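You operate a simulated robot arm through the tools that you are given. There is no shell and no other tool.

You run a simulated two-armed robot. Do the job below in one go: nothing can be reset, and whatever is moved stays where it is left.

## Task
Blow the purple frame clean with the blue pump and stand it in the white holder.
Fine: clamp it in the grey holder with the green lever, open the lever after; leave the other two frames dusty. Where these are worked on the way, their far stop is far enough and under half their travel is too little: green lever.

Only the result counts: the job must be done as asked and must still hold three seconds after the hand-in. Knocking over, shifting, dropping, spilling or breaking anything else fails it.

## Robot
Two 7-joint arms with fingered hands on one trunk that stands fixed in place. Base frame: the origin is at the foot of the trunk, x ahead of it, y to its left, z up; the work surface is at about z = 850. Readings come in mm, degrees, newtons and seconds.
The left shoulder is at [80, 241, 1467], the right one opposite. Payload 4.9 kg a hand.
The tool frame of a hand sits at the grasp point between the pads (the TCP): z along the fingers, y along the line on which they close. The tips reach 32 mm beyond it. The gripper opens to 200 mm. The gripper's body begins 89 mm behind the TCP. The gripper is a hand of 4 fingers: y runs from the thumb to the fingers, the wrist lies at [0, 0, -267] in the tool frame, and closing takes about 1.5 s.
Orientation is told as [roll, pitch, yaw] about the base's x, y, z axes, in that order, counted from this pose: with the fingers straight down and closing along the base's y, the tool's x points along the base's -x, its y along +y and its z along -z.

## Interface
- The arms move only by the tool arm_command. It takes "left_moves", "right_moves" or both (then of equal length, played together; a hand with none holds still); each is a list of rows, each a list of 3 entries, a list of its own where there are three numbers: the shift along the base's x, y, z in mm, then the turn, a rotation vector about the base's x, y, z in rad, then the closure, from 0 (fully open) to 1 (shut). In form: [[[dx, dy, dz], [ax, ay, az], grip], ...]. A call has 1 to 20 rows; each row shifts and turns the commanded pose from where the row before left it. Each row takes 0.2 s and may step no farther than 50 mm and 8.6 degrees from the row before; otherwise, or with a gripper value out of range, the whole call is refused. A pose out of reach is approached as far as the arm can. The call stops where the force on the tool passes 40 N (or 10 N more than at its start, if that is more) or the arm is blocked; 0.2 s more then pass. The fingers move at their own pace (about 72 mm/s each) and stop on an object; they squeeze with about 24 N. The grip force told is the motor's: it shows also when the fingers shut on nothing. Time passes only in rows, and 0.2 s behind the last, so rows that do not move let the fingers close. It gives the time, the measured TCP pose, the force on the tool (base axes), the opening and the grip force at its end, in the units of the frame above (readings bear some noise), with the torque about the TCP (base axes, N m) and any sound that the robot's microphone picked up, and new pictures: "views" is both (left out), scene, wrist or none (wrist: the cameras of the hands that moved).
- Cameras (640 x 400 px; columns grow to the right, rows downward): "scene" is now at [114.8, -11.7, 1648.1]; the picture's right is [-0.22, -0.98, -0.00], its down [-0.62, 0.14, -0.77] and it looks along [0.75, -0.17, -0.64] (base axes); focal length 309 px, centre (320, 200). "left" rides on the left gripper at [-69, -69, -116] in its tool frame; the picture's right is [0.71, -0.71, 0.00], its down [0.54, 0.54, -0.64] and it looks along [0.46, 0.45, 0.77] (tool axes); focal length 226 px, centre (320, 200). "right" rides on the right gripper at [69, -69, -116] in its tool frame; the picture's right is [0.71, 0.71, 0.00], its down [-0.54, 0.54, -0.64] and it looks along [-0.45, 0.46, 0.77] (tool axes); focal length 226 px, centre (320, 200). There is no depth. A picture from a camera that has moved, and an enlarged one, comes with that camera's place and axes in the base frame and with its lens. The place of the scene camera against the robot may be out by one fixed shift of up to 18 mm in any direction.
- raise_lower(by): slides the trunk up (or, below 0, down) by that many mm; the arms and the scene camera ride with it, the base frame stays. It gives what a move gives, with no picture.
- preshape(shape, hand): the hand has 4 fingers and takes this shape, open, in about a second: jaw (thumb against the fingers, like two jaws); tri (thumb and two fingers); tip (a fingertip pinch); poke (one finger out to press); point (the index stretched); flat (the hand flat); cup (the hand cupped); fist (a fist). The gripper value then closes the fingers along that shape, each until it touches; the sizes above hold for jaw. It gives what a move gives, with no picture.
- turn_head(pan, tilt): turns the head with the scene camera to pan (to the left, within 86 degrees either way) and tilt (down, from -29 to 69), counted from straight ahead of the robot. It gives what a move gives, and a new picture of the scene camera.
- inspect(camera, box): a new picture of the part [left, top, right, bottom] of that camera's present view, enlarged. No time passes.
- job_done(): hands the job in; it is judged then, once.

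Nothing tells you positions but the pictures and the camera data. Unless the task says otherwise, let go and move clear before handing in.

The tools are called after "Emit:" as name(argument=value, ...) on one line, values as JSON. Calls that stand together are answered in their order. arm_command: Moves the arms, as the interface text tells. Its arguments: {"type":"object","properties":{"left_moves":{"type":"array"},"right_moves":{"type":"array"},"views":{"type":"string","enum":["both","scene","wrist","none"]}},"required":[]} The other tools are called the same way: raise_lower (by) slides the trunk up or down; preshape (shape, hand) gives the hand a shape; turn_head (pan, tilt) turns the head that bears the scene camera; inspect (camera, box) takes an enlarged picture of a part of a camera's view; job_done () hands the job in.

At the start:

```text
t: 0.0
left_ee_pos: [669.4, 103.4, 1236.5]
left_tool_rot: [0.0, 0.0, -0.1]
left_contact_force: [-0.4, 0.2, -0.2]
left_ft_torque: [0.01, -0.01, 0.01]
left_width: 199.8
left_grasp_force: 0.1
left_shape: jaw
right_ee_pos: [590.3, -401.9, 1304.9]
right_tool_rot: [0.0, 0.0, 0.0]
right_contact_force: [-0.2, 0.4, 0.2]
right_ft_torque: [0.01, 0.02, -0.01]
right_width: 199.6
right_grasp_force: 0.0
right_shape: jaw
trunk travel left (down, up): [-375.0, 465.0]
head pan, tilt: [-12.4, 39.6]
```

scene: 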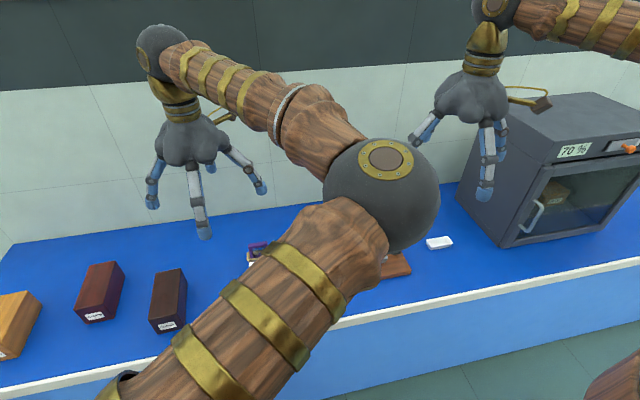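
right: 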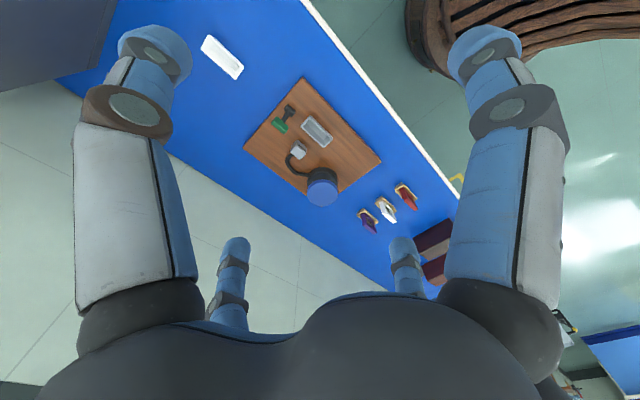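
left: 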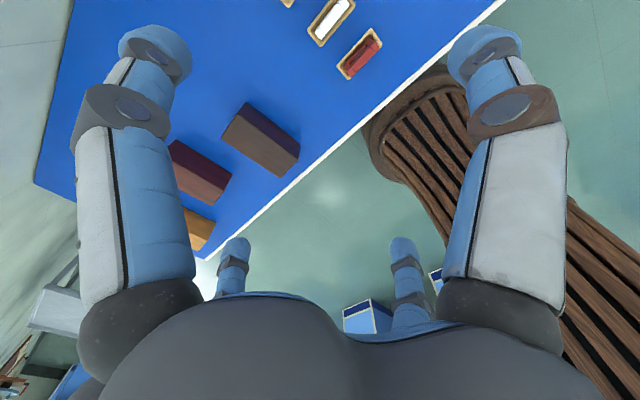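

The left arm hides the middle of the table. The right wrist camera shows a wooden board with a green lever, a grey holder, a blue pump, and three frames; I will look closer first.

Emit:
inspect(camera="right", box=[190, 20, 470, 260])

Emit:
inspect(camera="left", box=[180, 0, 480, 200])

Emit:
inspect(camera="scene", box=[0, 220, 460, 400])

```text
1.67 times, centred on (330, 140) of right
camera zoom: at [521.6, -472.3, 1419.1], right [-0.71, 0.71, 0.0], down [0.54, 0.54, 0.64], along [0.45, 0.45, -0.77], focal length 377 px, centre (303, 300)
```

zoom: 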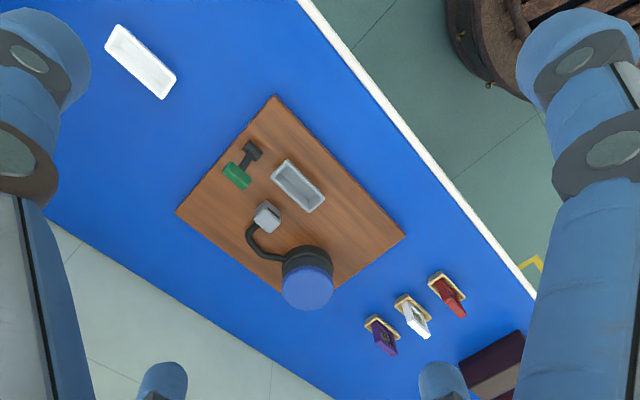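

```text
2.00 times, centred on (330, 100) of left
camera zoom: at [738.4, 34.6, 1352.5], right [-0.71, -0.71, 0.0], down [-0.54, 0.54, 0.64], along [-0.45, 0.46, -0.77], focal length 452 px, centre (300, 400)
```

zoom: 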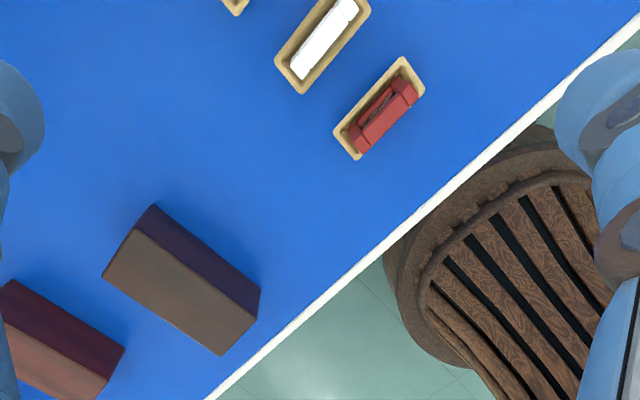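

```text
1.39 times, centred on (230, 310) of scene
camera zoom: at [114.8, -11.7, 1648.1], right [-0.22, -0.98, 0.0], down [-0.62, 0.14, -0.77], along [0.75, -0.17, -0.64], focal length 430 px, centre (445, 47)
```

zoom: 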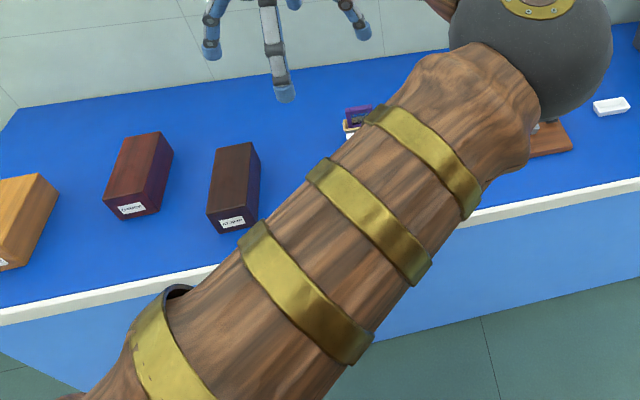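

The purple frame stands near (795, 20), the pump board covers about x 626–854, y -421…-129, and the white holder is near (719, -566). I'll move the left arm aside to uncover the scene view.

Emit:
arm_command(left_moves=[[[-20, 45, 0], [0, 0, 0], 0], [[-20, 45, 0], [0, 0, 0], 0], [[-20, 45, 0], [0, 0, 0], 0], [[-20, 45, 0], [0, 0, 0], 0], [[-20, 45, 0], [0, 0, 0], 0], [[-20, 45, 0], [0, 0, 0], 0], [[-20, 45, 0], [0, 0, 0], 0], [[-20, 45, 0], [0, 0, 0], 0]], views="both")

```text
t: 1.8
left_ee_pos: [510.2, 465.3, 1236.8]
left_tool_rot: [-0.1, 0.0, -0.1]
left_contact_force: [-0.5, -0.4, -0.3]
left_ft_torque: [-0.02, 0.0, 0.03]
left_width: 200.0
left_grasp_force: 0.1
left_shape: jaw
right_ee_pos: [589.8, -400.2, 1304.6]
right_tool_rot: [-0.1, 0.1, -0.1]
right_contact_force: [0.7, 0.7, -0.2]
right_ft_torque: [-0.06, 0.01, -0.04]
right_width: 200.0
right_grasp_force: 0.1
right_shape: jaw
trunk travel left (down, up): [-375.0, 465.0]
head pan, tilt: [-12.4, 39.6]
camera scene: at [115.4, -8.6, 1648.1], right [-0.22, -0.98, 0.0], down [-0.62, 0.14, -0.77], along [0.75, -0.17, -0.64], focal length 309 px, centre (320, 200)
camera left: at [579.6, 396.8, 1352.7], right [-0.71, -0.71, 0.0], down [-0.54, 0.54, 0.64], along [-0.45, 0.45, -0.77], focal length 226 px, centre (320, 200)
```

scene: 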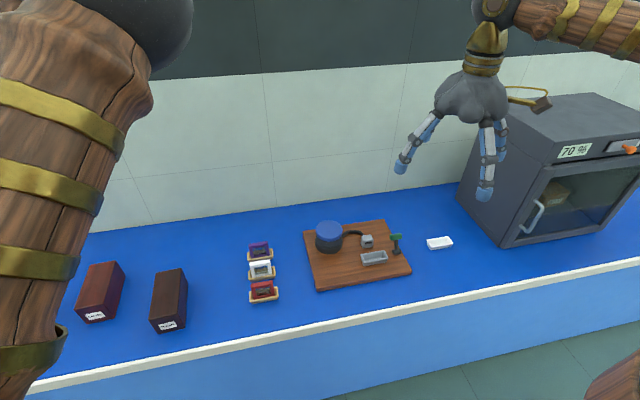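
left: 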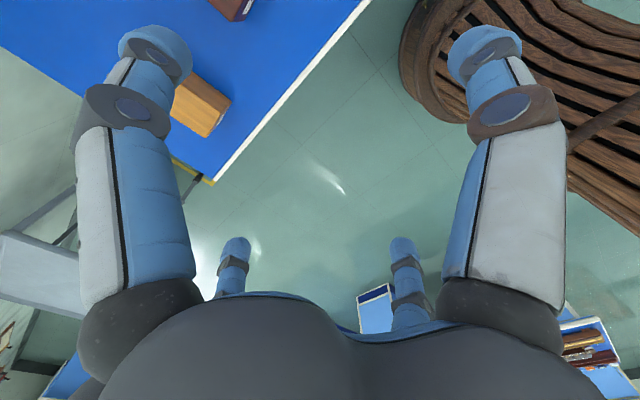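

Emit:
inspect(camera="scene", box=[230, 200, 470, 350])

Emit:
inspect(camera="scene", box=[340, 215, 460, 290])

Emit:
inspect(camera="scene", box=[225, 230, 345, 305])

```text
2.67 times, centred on (350, 275) of scene
camera zoom: at [115.4, -8.6, 1648.1], right [-0.22, -0.98, 0.0], down [-0.62, 0.14, -0.77], along [0.75, -0.17, -0.64], focal length 824 px, centre (240, 0)
```

zoom: 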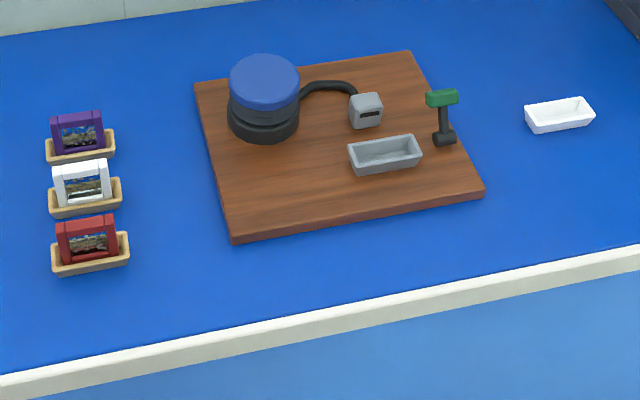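

```text
5.33 times, centred on (400, 252) of scene
camera zoom: at [115.4, -8.6, 1648.1], right [-0.22, -0.98, 0.0], down [-0.62, 0.14, -0.77], along [0.75, -0.17, -0.64], focal length 1649 px, centre (-107, -80)
```

zoom: 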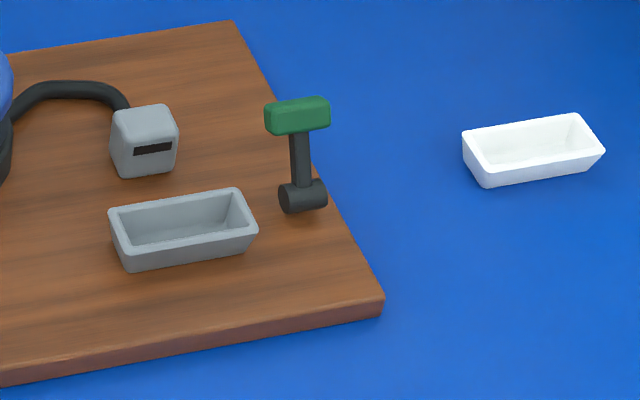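

```text
5.33 times, centred on (285, 268) of scene
camera zoom: at [115.4, -8.6, 1648.1], right [-0.22, -0.98, 0.0], down [-0.62, 0.14, -0.77], along [0.75, -0.17, -0.64], focal length 1649 px, centre (507, -160)
```

zoom: 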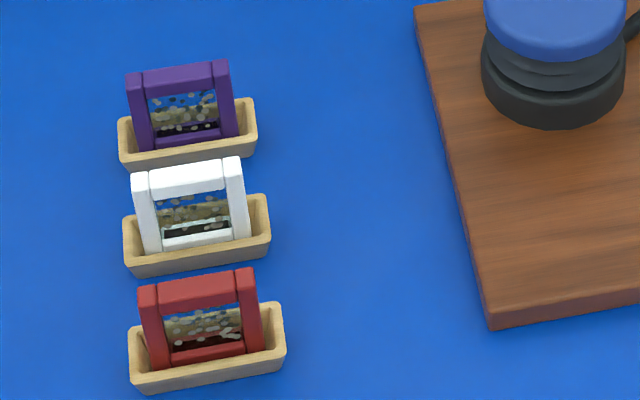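

Frames stand upright in wooden trays (thin along x, about 75 mm apart in x); the lever pivots about a y axis beside the grey holder. I'll test in the air how the fingers close.

Emit:
arm_command(right_moves=[[[0, 0, 0], [0, 0, 0], 1], [[0, 0, 0], [0, 0, 0], 1], [[0, 0, 0], [0, 0, 0], 1], [[0, 0, 0], [0, 0, 0], 1], [[0, 0, 0], [0, 0, 0], 1], [[0, 0, 0], [0, 0, 0], 1], [[0, 0, 0], [0, 0, 0], 1], [[0, 0, 0], [0, 0, 0], 1]], views="both")

Emit:
inspect(camera="scene", box=[380, 20, 580, 220])

Emit:
preshape(hand="right", shape="tip")

Emit:
arm_command(right_moves=[[[0, 0, 0], [0, 0, 0], 0], [[0, 0, 0], [0, 0, 0], 0], [[0, 0, 0], [0, 0, 0], 0]], views="both")

Emit:
inspect(camera="scene", box=[380, 20, 580, 220])

```text
t: 3.6
left_ee_pos: [510.6, 463.1, 1236.8]
left_tool_rot: [0.0, -0.1, -0.1]
left_contact_force: [0.0, -0.7, 0.5]
left_ft_torque: [-0.01, 0.01, 0.02]
left_width: 200.0
left_grasp_force: 0.1
left_shape: jaw
right_ee_pos: [590.9, -401.8, 1304.3]
right_tool_rot: [-0.1, 0.0, -0.1]
right_contact_force: [-0.2, -0.6, -0.5]
right_ft_torque: [0.01, 0.0, 0.01]
right_width: 0.0
right_grasp_force: 19.8
right_shape: jaw
trunk travel left (down, up): [-375.0, 465.0]
head pan, tilt: [-12.4, 39.6]
camera scene: at [114.9, -11.3, 1648.1], right [-0.22, -0.98, 0.0], down [-0.62, 0.14, -0.77], along [0.75, -0.17, -0.64], focal length 309 px, centre (320, 200)
camera right: at [521.6, -472.0, 1419.3], right [-0.71, 0.71, 0.0], down [0.54, 0.54, 0.64], along [0.45, 0.45, -0.77], focal length 226 px, centre (320, 200)
```

scene: 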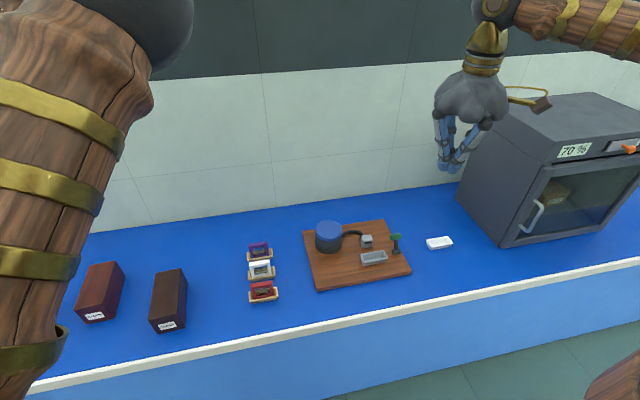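
right: 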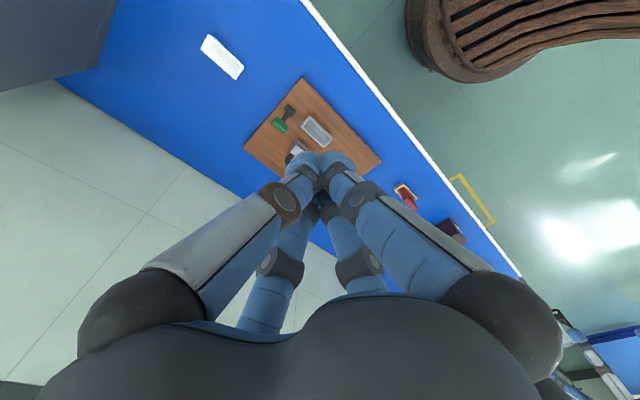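

```text
2.00 times, centred on (480, 120) of scene
camera zoom: at [114.9, -11.3, 1648.1], right [-0.22, -0.98, 0.0], down [-0.62, 0.14, -0.77], along [0.75, -0.17, -0.64], focal length 618 px, centre (0, 360)
```

zoom: 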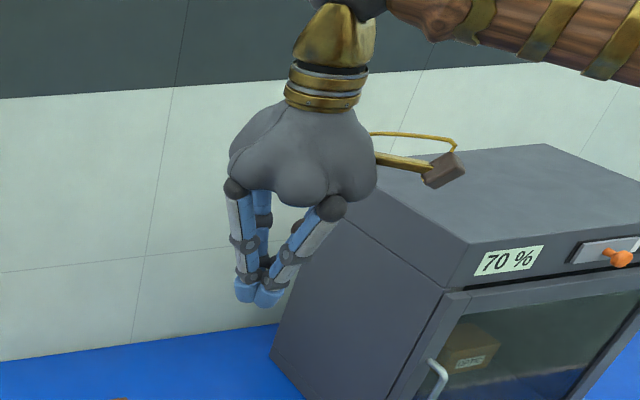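

```text
t: 4.5
left_ee_pos: [510.2, 463.5, 1237.9]
left_tool_rot: [0.0, 0.0, -0.1]
left_contact_force: [-0.5, -0.6, -0.1]
left_ft_torque: [0.01, 0.01, -0.03]
left_width: 199.9
left_grasp_force: 0.2
left_shape: jaw
right_ee_pos: [590.7, -402.7, 1304.2]
right_tool_rot: [0.0, 0.0, -0.2]
right_contact_force: [-0.1, -0.5, 1.3]
right_ft_torque: [0.02, -0.01, -0.01]
right_width: 200.2
right_grasp_force: 0.1
right_shape: tip
trunk travel left (down, up): [-375.0, 465.0]
head pan, tilt: [-12.4, 39.6]
```

```text
t: 5.3
left_ee_pos: [509.5, 463.9, 1238.7]
left_tool_rot: [0.0, 0.0, -0.2]
left_contact_force: [-0.1, 0.6, 0.0]
left_ft_torque: [-0.01, -0.01, -0.02]
left_width: 199.9
left_grasp_force: 0.0
left_shape: jaw
right_ee_pos: [589.6, -402.8, 1303.7]
right_tool_rot: [0.1, -0.1, -0.1]
right_contact_force: [-0.4, -0.4, 0.0]
right_ft_torque: [0.02, 0.02, -0.01]
right_width: 199.9
right_grasp_force: 0.1
right_shape: tip
trunk travel left (down, up): [-375.0, 465.0]
head pan, tilt: [-12.4, 39.6]
camera scene: at [114.8, -11.5, 1648.1], right [-0.22, -0.98, 0.0], down [-0.62, 0.14, -0.77], along [0.75, -0.17, -0.64], focal length 309 px, centre (320, 200)
camera right: at [521.5, -472.2, 1419.2], right [-0.71, 0.71, 0.0], down [0.54, 0.54, 0.64], along [0.45, 0.45, -0.77], focal length 226 px, centre (320, 200)
```

scene: 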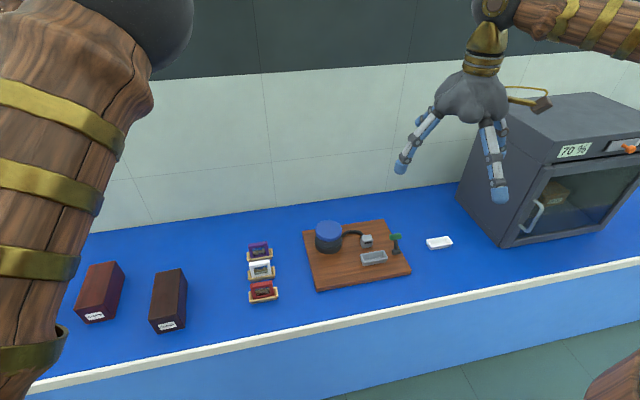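
right: 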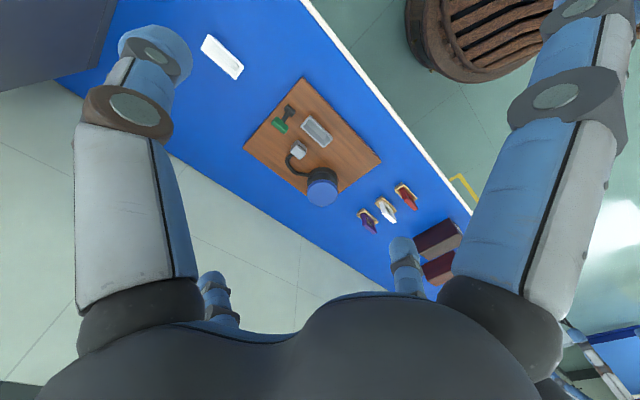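

```text
2.00 times, centred on (480, 120) of scene
camera zoom: at [114.8, -11.5, 1648.1], right [-0.22, -0.98, 0.0], down [-0.62, 0.14, -0.77], along [0.75, -0.17, -0.64], focal length 618 px, centre (0, 360)
```

zoom: 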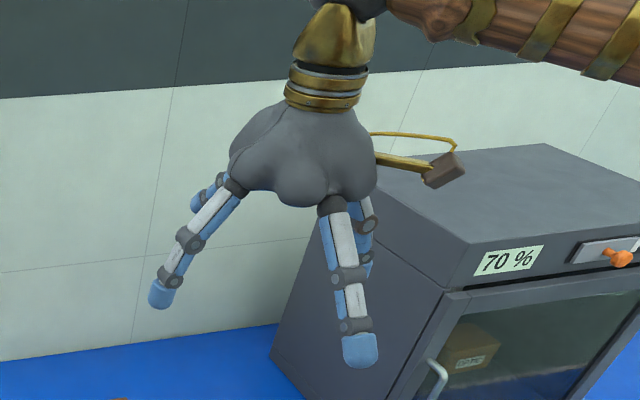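

In jaw shape the four fingers form a cross and all close to the centre. I'll bring the right hand's camera nearer the frames and look at the tip pinch part-closed.

Emit:
arm_command(right_moves=[[[7.5, 31.5, -23], [0, 0, 0], 0.6], [[7.5, 31.5, -23], [0, 0, 0], 0.6], [[7.5, 31.5, -23], [0, 0, 0], 0.6], [[7.5, 31.5, -23], [0, 0, 0], 0.6], [[7.5, 31.5, -23], [0, 0, 0], 0.6], [[7.5, 31.5, -23], [0, 0, 0], 0.6], [[7.5, 31.5, -23], [0, 0, 0], 0.6], [[7.5, 31.5, -23], [0, 0, 0], 0.6]], views="both")

Emit:
inspect(camera="scene", box=[220, 60, 420, 260])

Emit:
inspect(camera="right", box=[220, 0, 420, 125])

```text
t: 7.1
left_ee_pos: [510.8, 465.8, 1235.7]
left_tool_rot: [-0.1, 0.3, -0.1]
left_contact_force: [-0.1, 0.2, -0.6]
left_ft_torque: [-0.01, 0.01, 0.0]
left_width: 199.6
left_grasp_force: 0.1
left_shape: jaw
right_ee_pos: [652.0, -149.5, 1119.1]
right_tool_rot: [-0.1, 0.1, 0.0]
right_contact_force: [0.5, -0.4, -1.3]
right_ft_torque: [0.01, 0.04, 0.01]
right_width: 79.9
right_grasp_force: 0.0
right_shape: tip
trunk travel left (down, up): [-375.0, 465.0]
head pan, tilt: [-12.4, 39.6]
camera scene: at [116.6, -9.3, 1648.0], right [-0.22, -0.98, 0.0], down [-0.62, 0.14, -0.77], along [0.75, -0.17, -0.64], focal length 309 px, centre (320, 200)
camera right: at [583.5, -218.9, 1234.3], right [-0.71, 0.71, 0.0], down [0.54, 0.54, 0.64], along [0.45, 0.45, -0.77], focal length 226 px, centre (320, 200)
```

scene: 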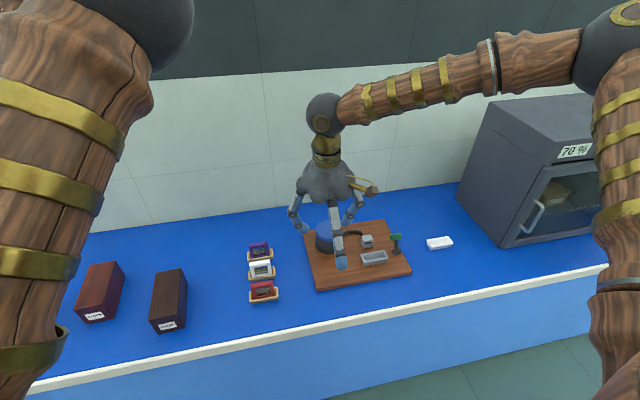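
right: 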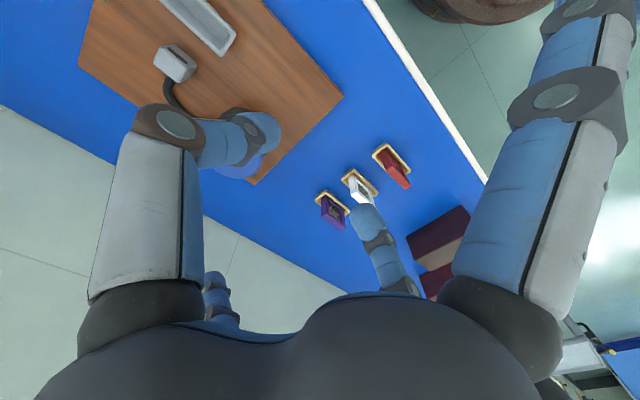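

```text
2.00 times, centred on (320, 160) of scene
camera zoom: at [116.6, -9.3, 1648.0], right [-0.22, -0.98, 0.0], down [-0.62, 0.14, -0.77], along [0.75, -0.17, -0.64], focal length 618 px, centre (320, 280)
```

zoom: 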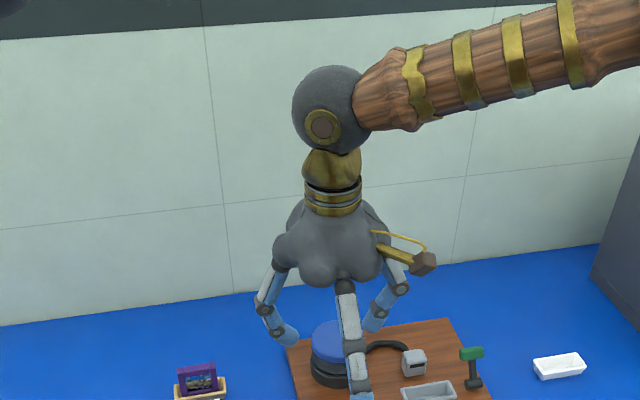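

```text
3.20 times, centred on (320, 62) of right
camera zoom: at [583.5, -218.9, 1234.3], right [-0.71, 0.71, 0.0], down [0.54, 0.54, 0.64], along [0.45, 0.45, -0.77], focal length 723 px, centre (320, 640)
```

zoom: 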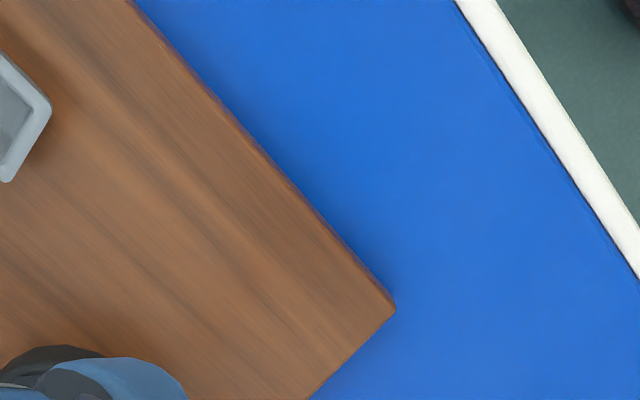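

Emit:
inspect(camera="right", box=[290, 130, 430, 240])

Emit:
inspect(camera="right", box=[70, 0, 270, 125])

```text
3.64 times, centred on (360, 185) of right
camera zoom: at [583.5, -218.9, 1234.3], right [-0.71, 0.71, 0.0], down [0.54, 0.54, 0.64], along [0.45, 0.45, -0.77], focal length 822 px, centre (174, 254)
```

zoom: 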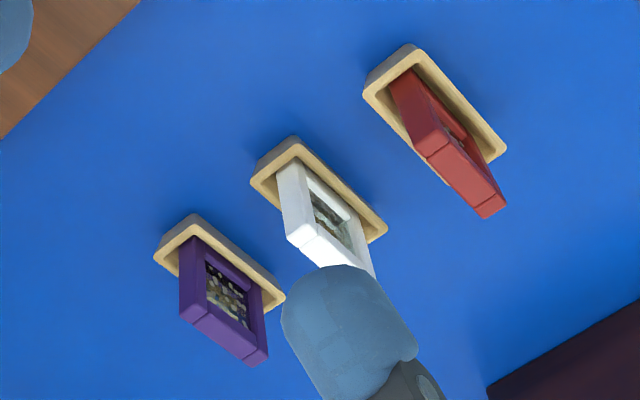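

```text
3.20 times, centred on (170, 62) of right
camera zoom: at [583.5, -218.9, 1234.3], right [-0.71, 0.71, 0.0], down [0.54, 0.54, 0.64], along [0.45, 0.45, -0.77], focal length 723 px, centre (800, 640)
```

zoom: 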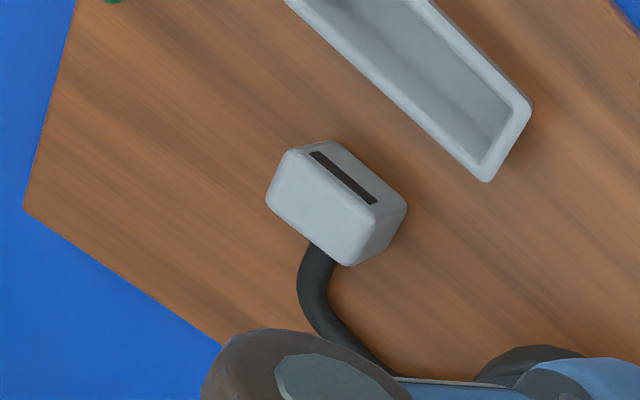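

Purple frame's top looks centred near (792, 28), about 60 mm wide in y and 14 mm thick, top around z 905–915. I'll switch to jaw, part-close to about 84 mm and come above it.

Emit:
preshape(hand="right", shape="jaw")

Emit:
arm_command(right_moves=[[[20, 25.4, -14], [0, 0, 0], 0.55], [[20, 25.4, -14], [0, 0, 0], 0.55], [[20, 25.4, -14], [0, 0, 0], 0.55], [[20, 25.4, -14], [0, 0, 0], 0.55], [[20, 25.4, -14], [0, 0, 0], 0.55], [[20, 25.4, -14], [0, 0, 0], 0.55], [[20, 25.4, -14], [0, 0, 0], 0.55], [[0, 0, 0], [0, 0, 0], 0.55]], views="both")

Emit:
inspect(camera="scene", box=[200, 130, 340, 310])

Emit:
inspect(camera="right", box=[220, 60, 420, 260])

```text
t: 8.0
left_ee_pos: [509.5, 462.7, 1239.1]
left_tool_rot: [-0.1, 0.0, -0.1]
left_contact_force: [0.7, -0.5, 0.3]
left_ft_torque: [0.02, -0.01, 0.0]
left_width: 200.0
left_grasp_force: 0.0
left_shape: jaw
right_ee_pos: [651.2, -150.9, 1119.2]
right_tool_rot: [0.0, 0.0, -0.1]
right_contact_force: [-0.6, -0.4, 0.6]
right_ft_torque: [0.01, 0.0, -0.02]
right_width: 200.0
right_grasp_force: 0.0
right_shape: jaw
trunk travel left (down, up): [-375.0, 465.0]
head pan, tilt: [-12.4, 39.6]
```

```text
t: 9.8
left_ee_pos: [510.4, 462.7, 1237.6]
left_tool_rot: [0.0, -0.1, -0.1]
left_contact_force: [0.1, -0.1, 0.1]
left_ft_torque: [0.02, 0.01, -0.02]
left_width: 199.8
left_grasp_force: 0.1
left_shape: jaw
right_ee_pos: [790.9, 25.8, 1020.1]
right_tool_rot: [0.0, 0.0, -0.1]
right_contact_force: [-0.9, -0.6, 0.1]
right_ft_torque: [-0.03, -0.01, 0.0]
right_width: 90.3
right_grasp_force: 0.0
right_shape: jaw
trunk travel left (down, up): [-375.0, 465.0]
head pan, tilt: [-12.4, 39.6]
camera scene: at [114.4, -12.2, 1648.1], right [-0.22, -0.98, 0.0], down [-0.62, 0.14, -0.77], along [0.75, -0.17, -0.64], focal length 309 px, centre (320, 200)
camera right: at [721.9, -43.2, 1137.3], right [-0.71, 0.71, 0.0], down [0.54, 0.54, 0.64], along [0.46, 0.45, -0.77], focal length 226 px, centre (320, 200)
```

scene: 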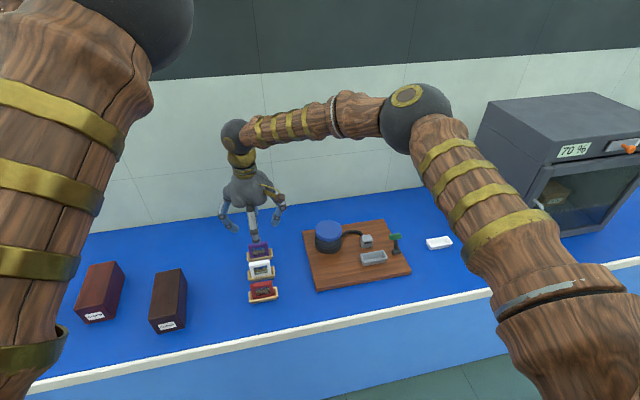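
right: 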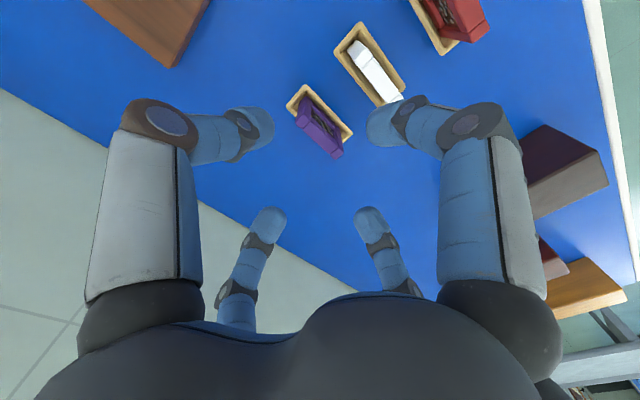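

```text
2.22 times, centred on (270, 220) of scene
camera zoom: at [114.4, -12.2, 1648.1], right [-0.22, -0.98, 0.0], down [-0.62, 0.14, -0.77], along [0.75, -0.17, -0.64], focal length 687 px, centre (431, 156)
```

zoom: 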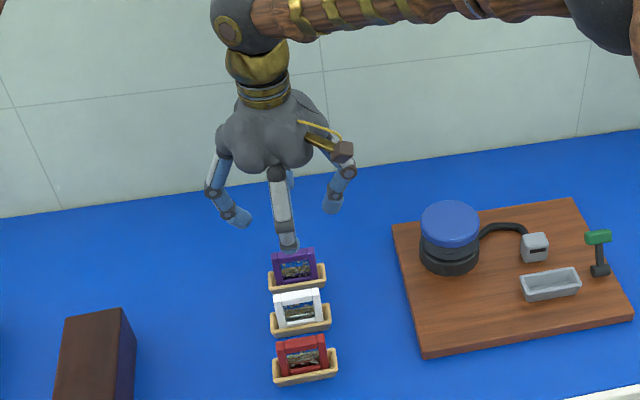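

```text
2.00 times, centred on (320, 160) of right
camera zoom: at [721.9, -43.2, 1137.3], right [-0.71, 0.71, 0.0], down [0.54, 0.54, 0.64], along [0.46, 0.45, -0.77], focal length 452 px, centre (320, 280)
```

zoom: 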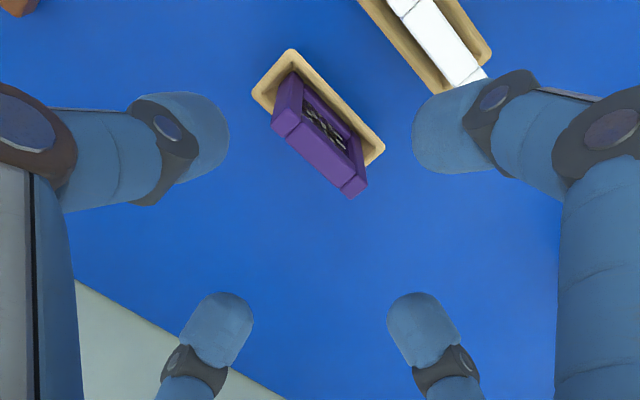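

Two views agree: frame top at z≈915, y from 1 to 58, x from 786 to 800 — centre (793, 29.5). I'll centre the hand, narrow to 80 mm and descend to just above it for a check.

Emit:
arm_command(right_moves=[[[1, 2, -15], [0, 0, 0], 0.6], [[1, 1.7, -15], [0, 0, 0], 0.6], [[0, 0, -15], [0, 0, 0], 0.6], [[0, 0, -15], [0, 0, 0], 0.6], [[0, 0, 0], [0, 0, 0], 0.6]], views="both")

Emit:
inspect(camera="scene", box=[200, 170, 320, 310])

Emit:
inspect(camera="right", box=[220, 40, 420, 240])

```text
t: 11.0
left_ee_pos: [509.8, 463.8, 1237.6]
left_tool_rot: [0.0, 0.0, -0.1]
left_contact_force: [-0.2, 0.4, 0.2]
left_ft_torque: [0.02, 0.02, -0.02]
left_width: 200.1
left_grasp_force: 0.0
left_shape: jaw
right_ee_pos: [791.8, 29.7, 961.0]
right_tool_rot: [0.0, 0.0, -0.1]
right_contact_force: [0.7, -0.8, -0.5]
right_ft_torque: [-0.02, 0.02, -0.04]
right_width: 80.5
right_grasp_force: 0.0
right_shape: jaw
trunk travel left (down, up): [-375.0, 465.0]
head pan, tilt: [-12.4, 39.6]
camera scene: at [114.7, -11.5, 1648.1], right [-0.22, -0.98, 0.0], down [-0.62, 0.14, -0.77], along [0.75, -0.17, -0.64], focal length 309 px, centre (320, 200)
camera right: at [723.7, -38.6, 1077.1], right [-0.71, 0.71, 0.0], down [0.54, 0.54, 0.64], along [0.45, 0.45, -0.77], focal length 226 px, centre (320, 200)
```

scene: 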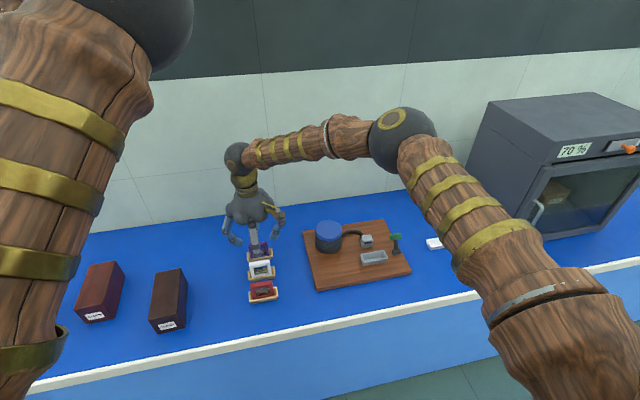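
right: 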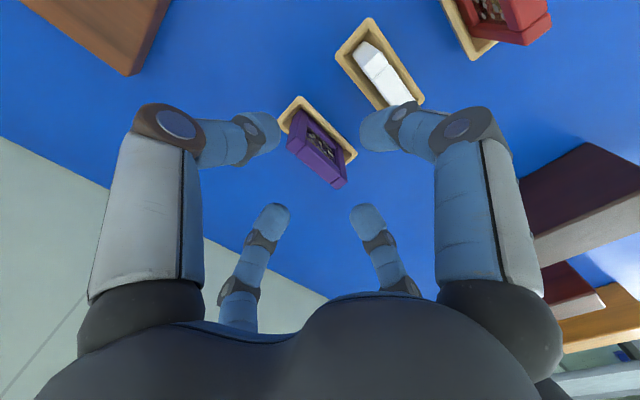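

```text
2.86 times, centred on (260, 240) of scene
camera zoom: at [114.7, -11.5, 1648.1], right [-0.22, -0.98, 0.0], down [-0.62, 0.14, -0.77], along [0.75, -0.17, -0.64], focal length 883 px, centre (491, 86)
```

zoom: 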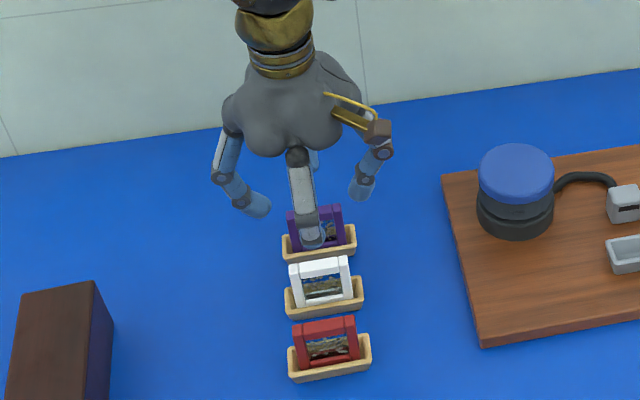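

```text
2.00 times, centred on (320, 140) of right
camera zoom: at [723.7, -38.6, 1077.1], right [-0.71, 0.71, 0.0], down [0.54, 0.54, 0.64], along [0.45, 0.45, -0.77], focal length 452 px, centre (320, 320)
```

zoom: 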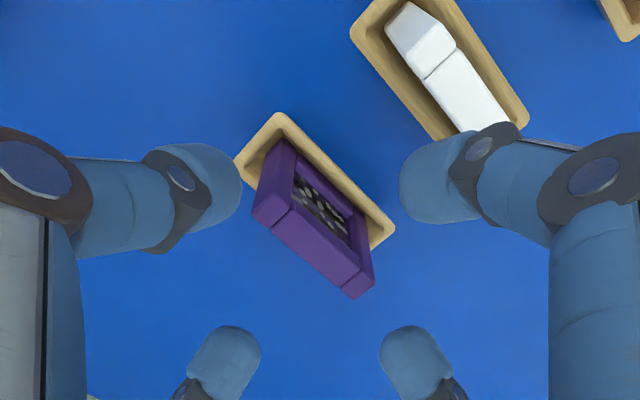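

The alignment is good. Descend to z≈910 around the frame.

Emit:
arm_command(right_moves=[[[0.3, 0, -13], [0, 0, 0], 0.6], [[0.3, -0.3, -13], [0, 0, 0], 0.6], [[0, -0.3, -13], [0, 0, 0], 0.6], [[0, 0, -11], [0, 0, 0], 0.6]], views="both")

Emit:
inspect(camera="scene", box=[200, 200, 320, 310])

Emit:
inspect(camera="right", box=[220, 60, 420, 260])

```text
t: 12.0
left_ee_pos: [510.3, 463.7, 1236.6]
left_tool_rot: [0.0, 0.0, -0.1]
left_contact_force: [-0.5, 0.3, 0.4]
left_ft_torque: [0.0, -0.01, 0.0]
left_width: 199.9
left_grasp_force: 0.1
left_shape: jaw
right_ee_pos: [793.6, 30.1, 911.3]
right_tool_rot: [0.1, 0.0, -0.1]
right_contact_force: [-0.1, -0.3, -0.4]
right_ft_torque: [0.0, -0.01, 0.01]
right_width: 80.5
right_grasp_force: 0.1
right_shape: jaw
trunk travel left (down, up): [-375.0, 465.0]
head pan, tilt: [-12.4, 39.6]
camera scene: at [115.6, -11.2, 1648.0], right [-0.22, -0.98, 0.0], down [-0.62, 0.14, -0.77], along [0.75, -0.17, -0.64], focal length 309 px, centre (320, 200)
camera right: at [724.5, -39.0, 1026.9], right [-0.71, 0.71, 0.0], down [0.54, 0.54, 0.64], along [0.45, 0.45, -0.77], focal length 226 px, centre (320, 200)
```

scene: 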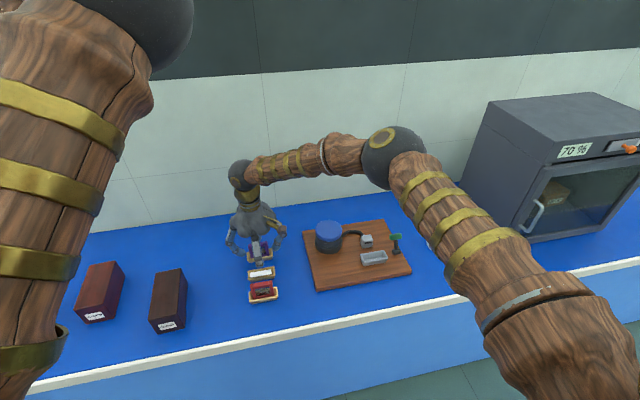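
right: 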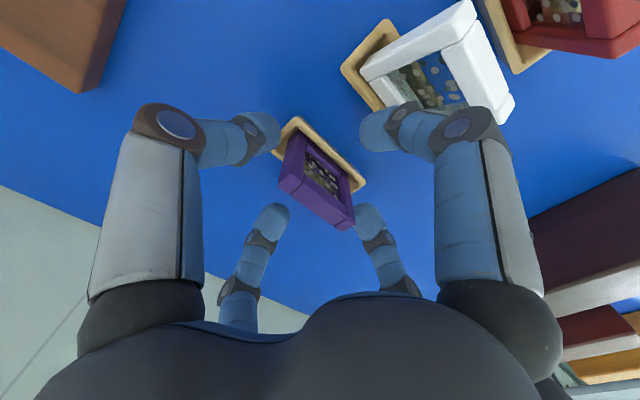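

```text
3.64 times, centred on (260, 255) of scene
camera zoom: at [115.6, -11.2, 1648.0], right [-0.22, -0.98, 0.0], down [-0.62, 0.14, -0.77], along [0.75, -0.17, -0.64], focal length 1124 px, centre (538, 0)
```

zoom: 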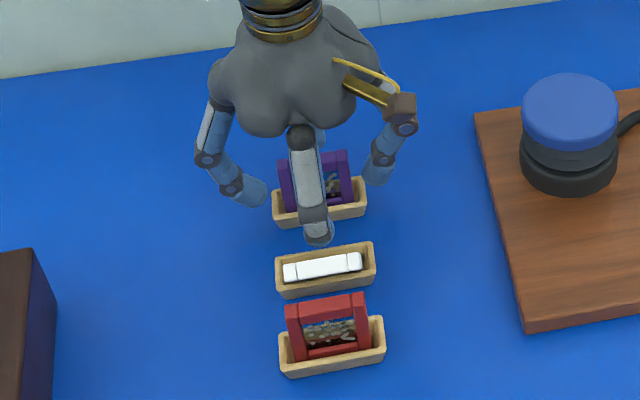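

```text
2.00 times, centred on (320, 160) of right
camera zoom: at [724.5, -39.0, 1026.9], right [-0.71, 0.71, 0.0], down [0.54, 0.54, 0.64], along [0.45, 0.45, -0.77], focal length 452 px, centre (320, 280)
```

zoom: 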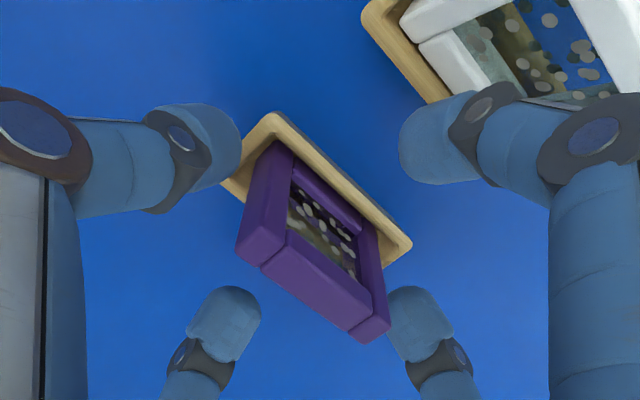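

The white frame looks tilted compared with before, so a finger's outer knuckle may have pushed it. I'll look closely before doing anything else.

Emit:
inspect(camera="scene", box=[240, 235, 300, 305])

Emit:
inspect(camera="right", box=[330, 0, 530, 130])

```text
5.71 times, centred on (270, 270) of scene
camera zoom: at [115.6, -11.2, 1648.0], right [-0.22, -0.98, 0.0], down [-0.62, 0.14, -0.77], along [0.75, -0.17, -0.64], focal length 1766 px, centre (606, -200)
```

zoom: 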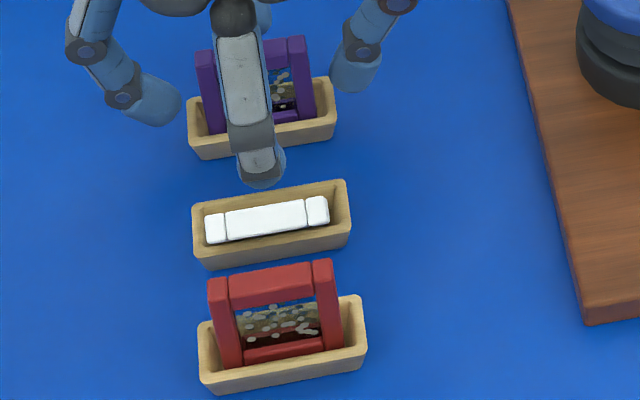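

```text
3.08 times, centred on (430, 65) of right
camera zoom: at [724.5, -39.0, 1026.9], right [-0.71, 0.71, 0.0], down [0.54, 0.54, 0.64], along [0.45, 0.45, -0.77], focal length 696 px, centre (-18, 615)
```

zoom: 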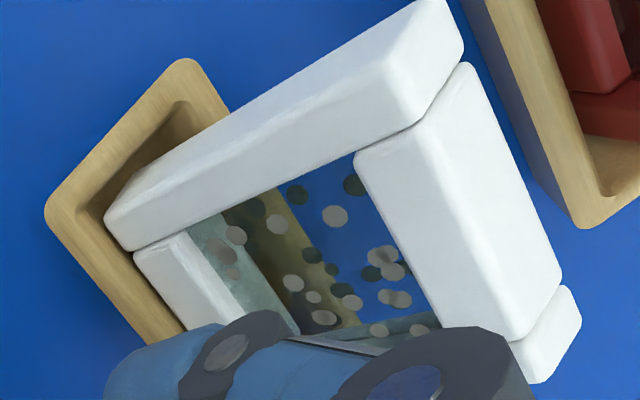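

The white frame has been tipped toward -x inside its tray by the finger's bulge, so I'll have to stand it up again later, once the purple frame's space is free. First I grip the purple frame, which only moves fingers away from the white one.

Emit:
arm_command(right_moves=[[[0, 0, 0], [0, 0, 0], 0.75], [[0, 0, 0], [0, 0, 0], 0.85], [[0, 0, 0], [0, 0, 0], 1], [[0, 0, 0], [0, 0, 0], 1], [[0, 0, 0], [0, 0, 0], 1], [[0, 0, 0], [0, 0, 0], 1]], views="both")

Emit:
inspect(camera="scene", box=[220, 210, 300, 310])

Emit:
inspect(camera="right", box=[220, 80, 420, 260])

```text
t: 13.4
left_ee_pos: [510.0, 462.9, 1237.5]
left_tool_rot: [0.0, 0.0, -0.1]
left_contact_force: [-0.9, -1.0, -0.3]
left_ft_torque: [-0.01, -0.01, 0.02]
left_width: 199.8
left_grasp_force: 0.0
left_shape: jaw
right_ee_pos: [792.6, 29.9, 910.9]
right_tool_rot: [0.1, 0.1, -0.1]
right_contact_force: [-0.6, 0.3, -0.7]
right_ft_torque: [0.0, -0.03, -0.02]
right_width: 39.4
right_grasp_force: 23.6
right_shape: jaw
trunk travel left (down, up): [-375.0, 465.0]
head pan, tilt: [-12.4, 39.6]
camera scene: at [115.0, -11.3, 1648.0], right [-0.22, -0.98, 0.0], down [-0.62, 0.14, -0.77], along [0.75, -0.17, -0.64], focal length 309 px, centre (320, 200)
camera right: at [724.2, -39.1, 1027.2], right [-0.71, 0.71, 0.0], down [0.54, 0.54, 0.64], along [0.45, 0.45, -0.77], focal length 226 px, centre (320, 200)
```

scene: 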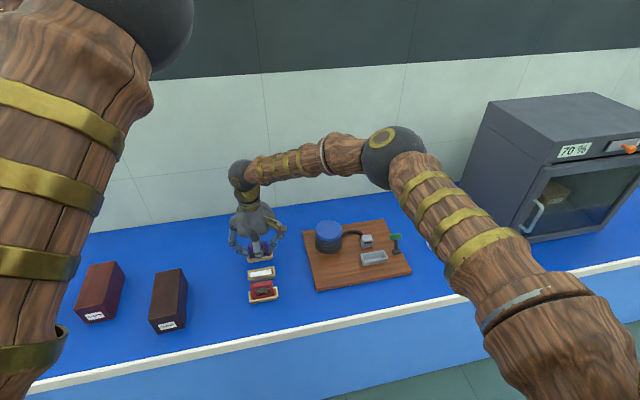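
right: 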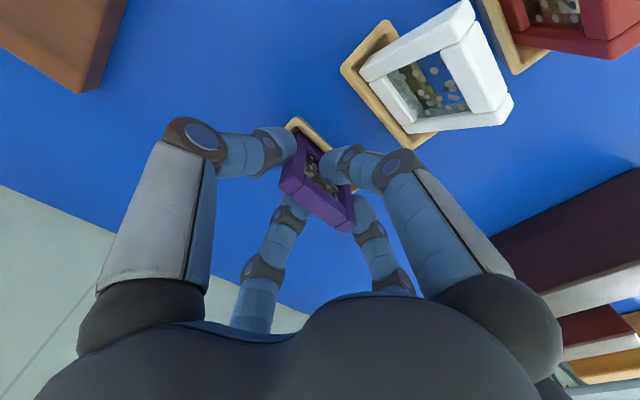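

```text
4.00 times, centred on (260, 260) of scene
camera zoom: at [115.0, -11.3, 1648.0], right [-0.22, -0.98, 0.0], down [-0.62, 0.14, -0.77], along [0.75, -0.17, -0.64], focal length 1236 px, centre (560, -40)
```

zoom: 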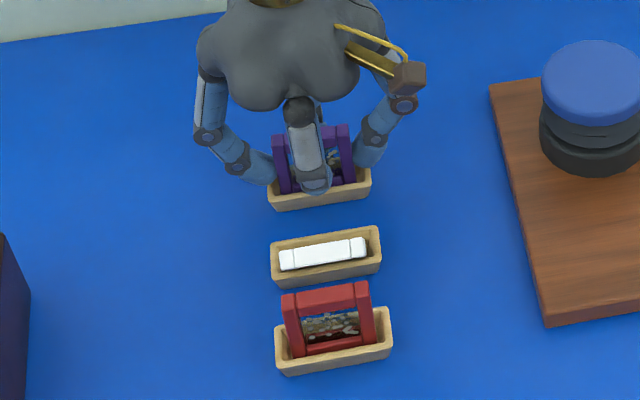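

```text
2.22 times, centred on (320, 170) of right
camera zoom: at [724.2, -39.1, 1027.2], right [-0.71, 0.71, 0.0], down [0.54, 0.54, 0.64], along [0.45, 0.45, -0.77], focal length 502 px, centre (320, 267)
```

zoom: 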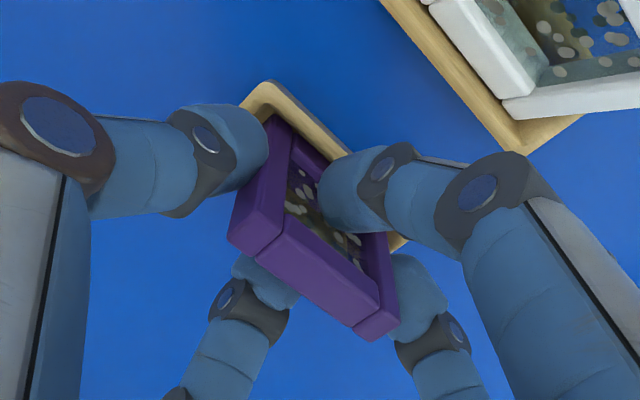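

The hand holds the frame with about 24 N. I lift it straight up slowly.

Emit:
arm_command(right_moves=[[[0, 0, 10], [0, 0, 0], 1], [[0, 0, 15], [0, 0, 0], 1], [[0, 0, 20], [0, 0, 0], 1], [[0, 0, 25], [0, 0, 0], 1], [[0, 0, 30], [0, 0, 0], 1], [[0, 0, 30], [0, 0, 0], 1]], views="both")

Emit:
inspect(camera="scene", box=[220, 190, 300, 310])

Emit:
inspect(camera="right", box=[220, 0, 520, 260])

```text
t: 14.8
left_ee_pos: [508.9, 462.9, 1237.7]
left_tool_rot: [0.0, 0.1, -0.1]
left_contact_force: [-0.8, 0.2, 0.6]
left_ft_torque: [0.01, -0.04, 0.02]
left_width: 200.0
left_grasp_force: 0.1
left_shape: jaw
right_ee_pos: [793.2, 31.1, 1041.4]
right_tool_rot: [0.0, 0.0, -0.1]
right_contact_force: [0.3, -0.2, 0.1]
right_ft_torque: [0.01, 0.0, 0.01]
right_width: 39.6
right_grasp_force: 24.4
right_shape: jaw
trunk travel left (down, up): [-375.0, 465.0]
head pan, tilt: [-12.4, 39.6]
camera scene: at [114.2, -11.3, 1648.0], right [-0.22, -0.98, 0.0], down [-0.62, 0.14, -0.77], along [0.75, -0.17, -0.64], focal length 309 px, centre (320, 200)
camera right: at [724.0, -38.9, 1157.0], right [-0.71, 0.71, 0.0], down [0.54, 0.54, 0.64], along [0.46, 0.45, -0.77], focal length 226 px, centre (320, 200)
```

scene: 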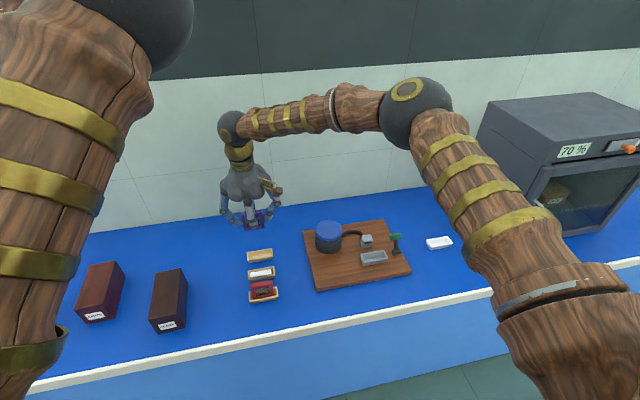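
right: 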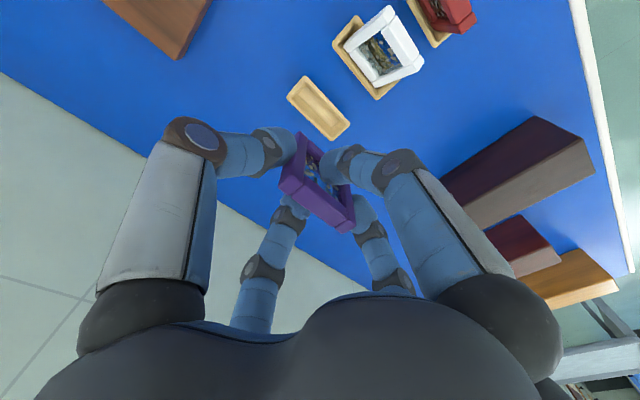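

```text
3.33 times, centred on (260, 250) of scene
camera zoom: at [114.2, -11.3, 1648.0], right [-0.22, -0.98, 0.0], down [-0.62, 0.14, -0.77], along [0.75, -0.17, -0.64], focal length 1030 px, centre (520, 33)
```

zoom: 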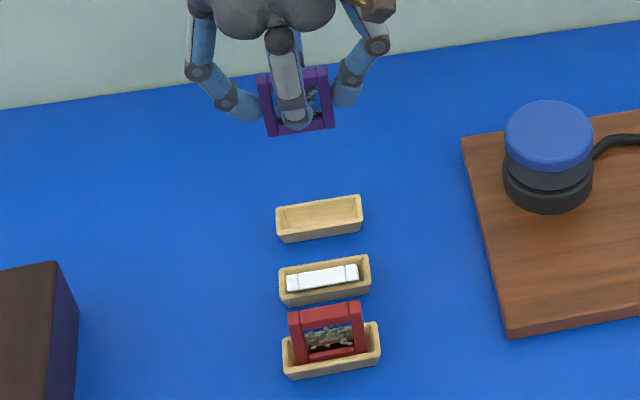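

```text
1.54 times, centred on (370, 130) of right
camera zoom: at [724.0, -38.9, 1157.0], right [-0.71, 0.71, 0.0], down [0.54, 0.54, 0.64], along [0.46, 0.45, -0.77], focal length 348 px, centre (243, 308)
```

zoom: 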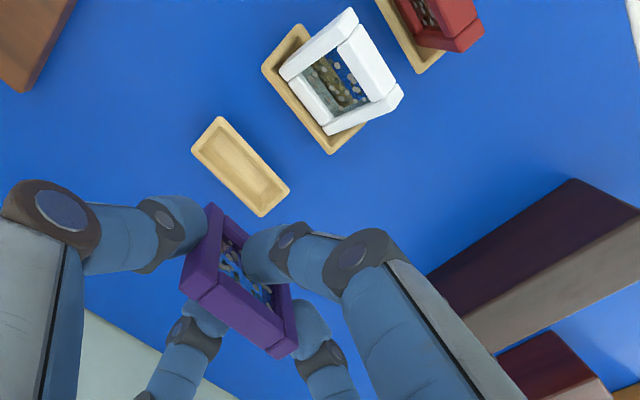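

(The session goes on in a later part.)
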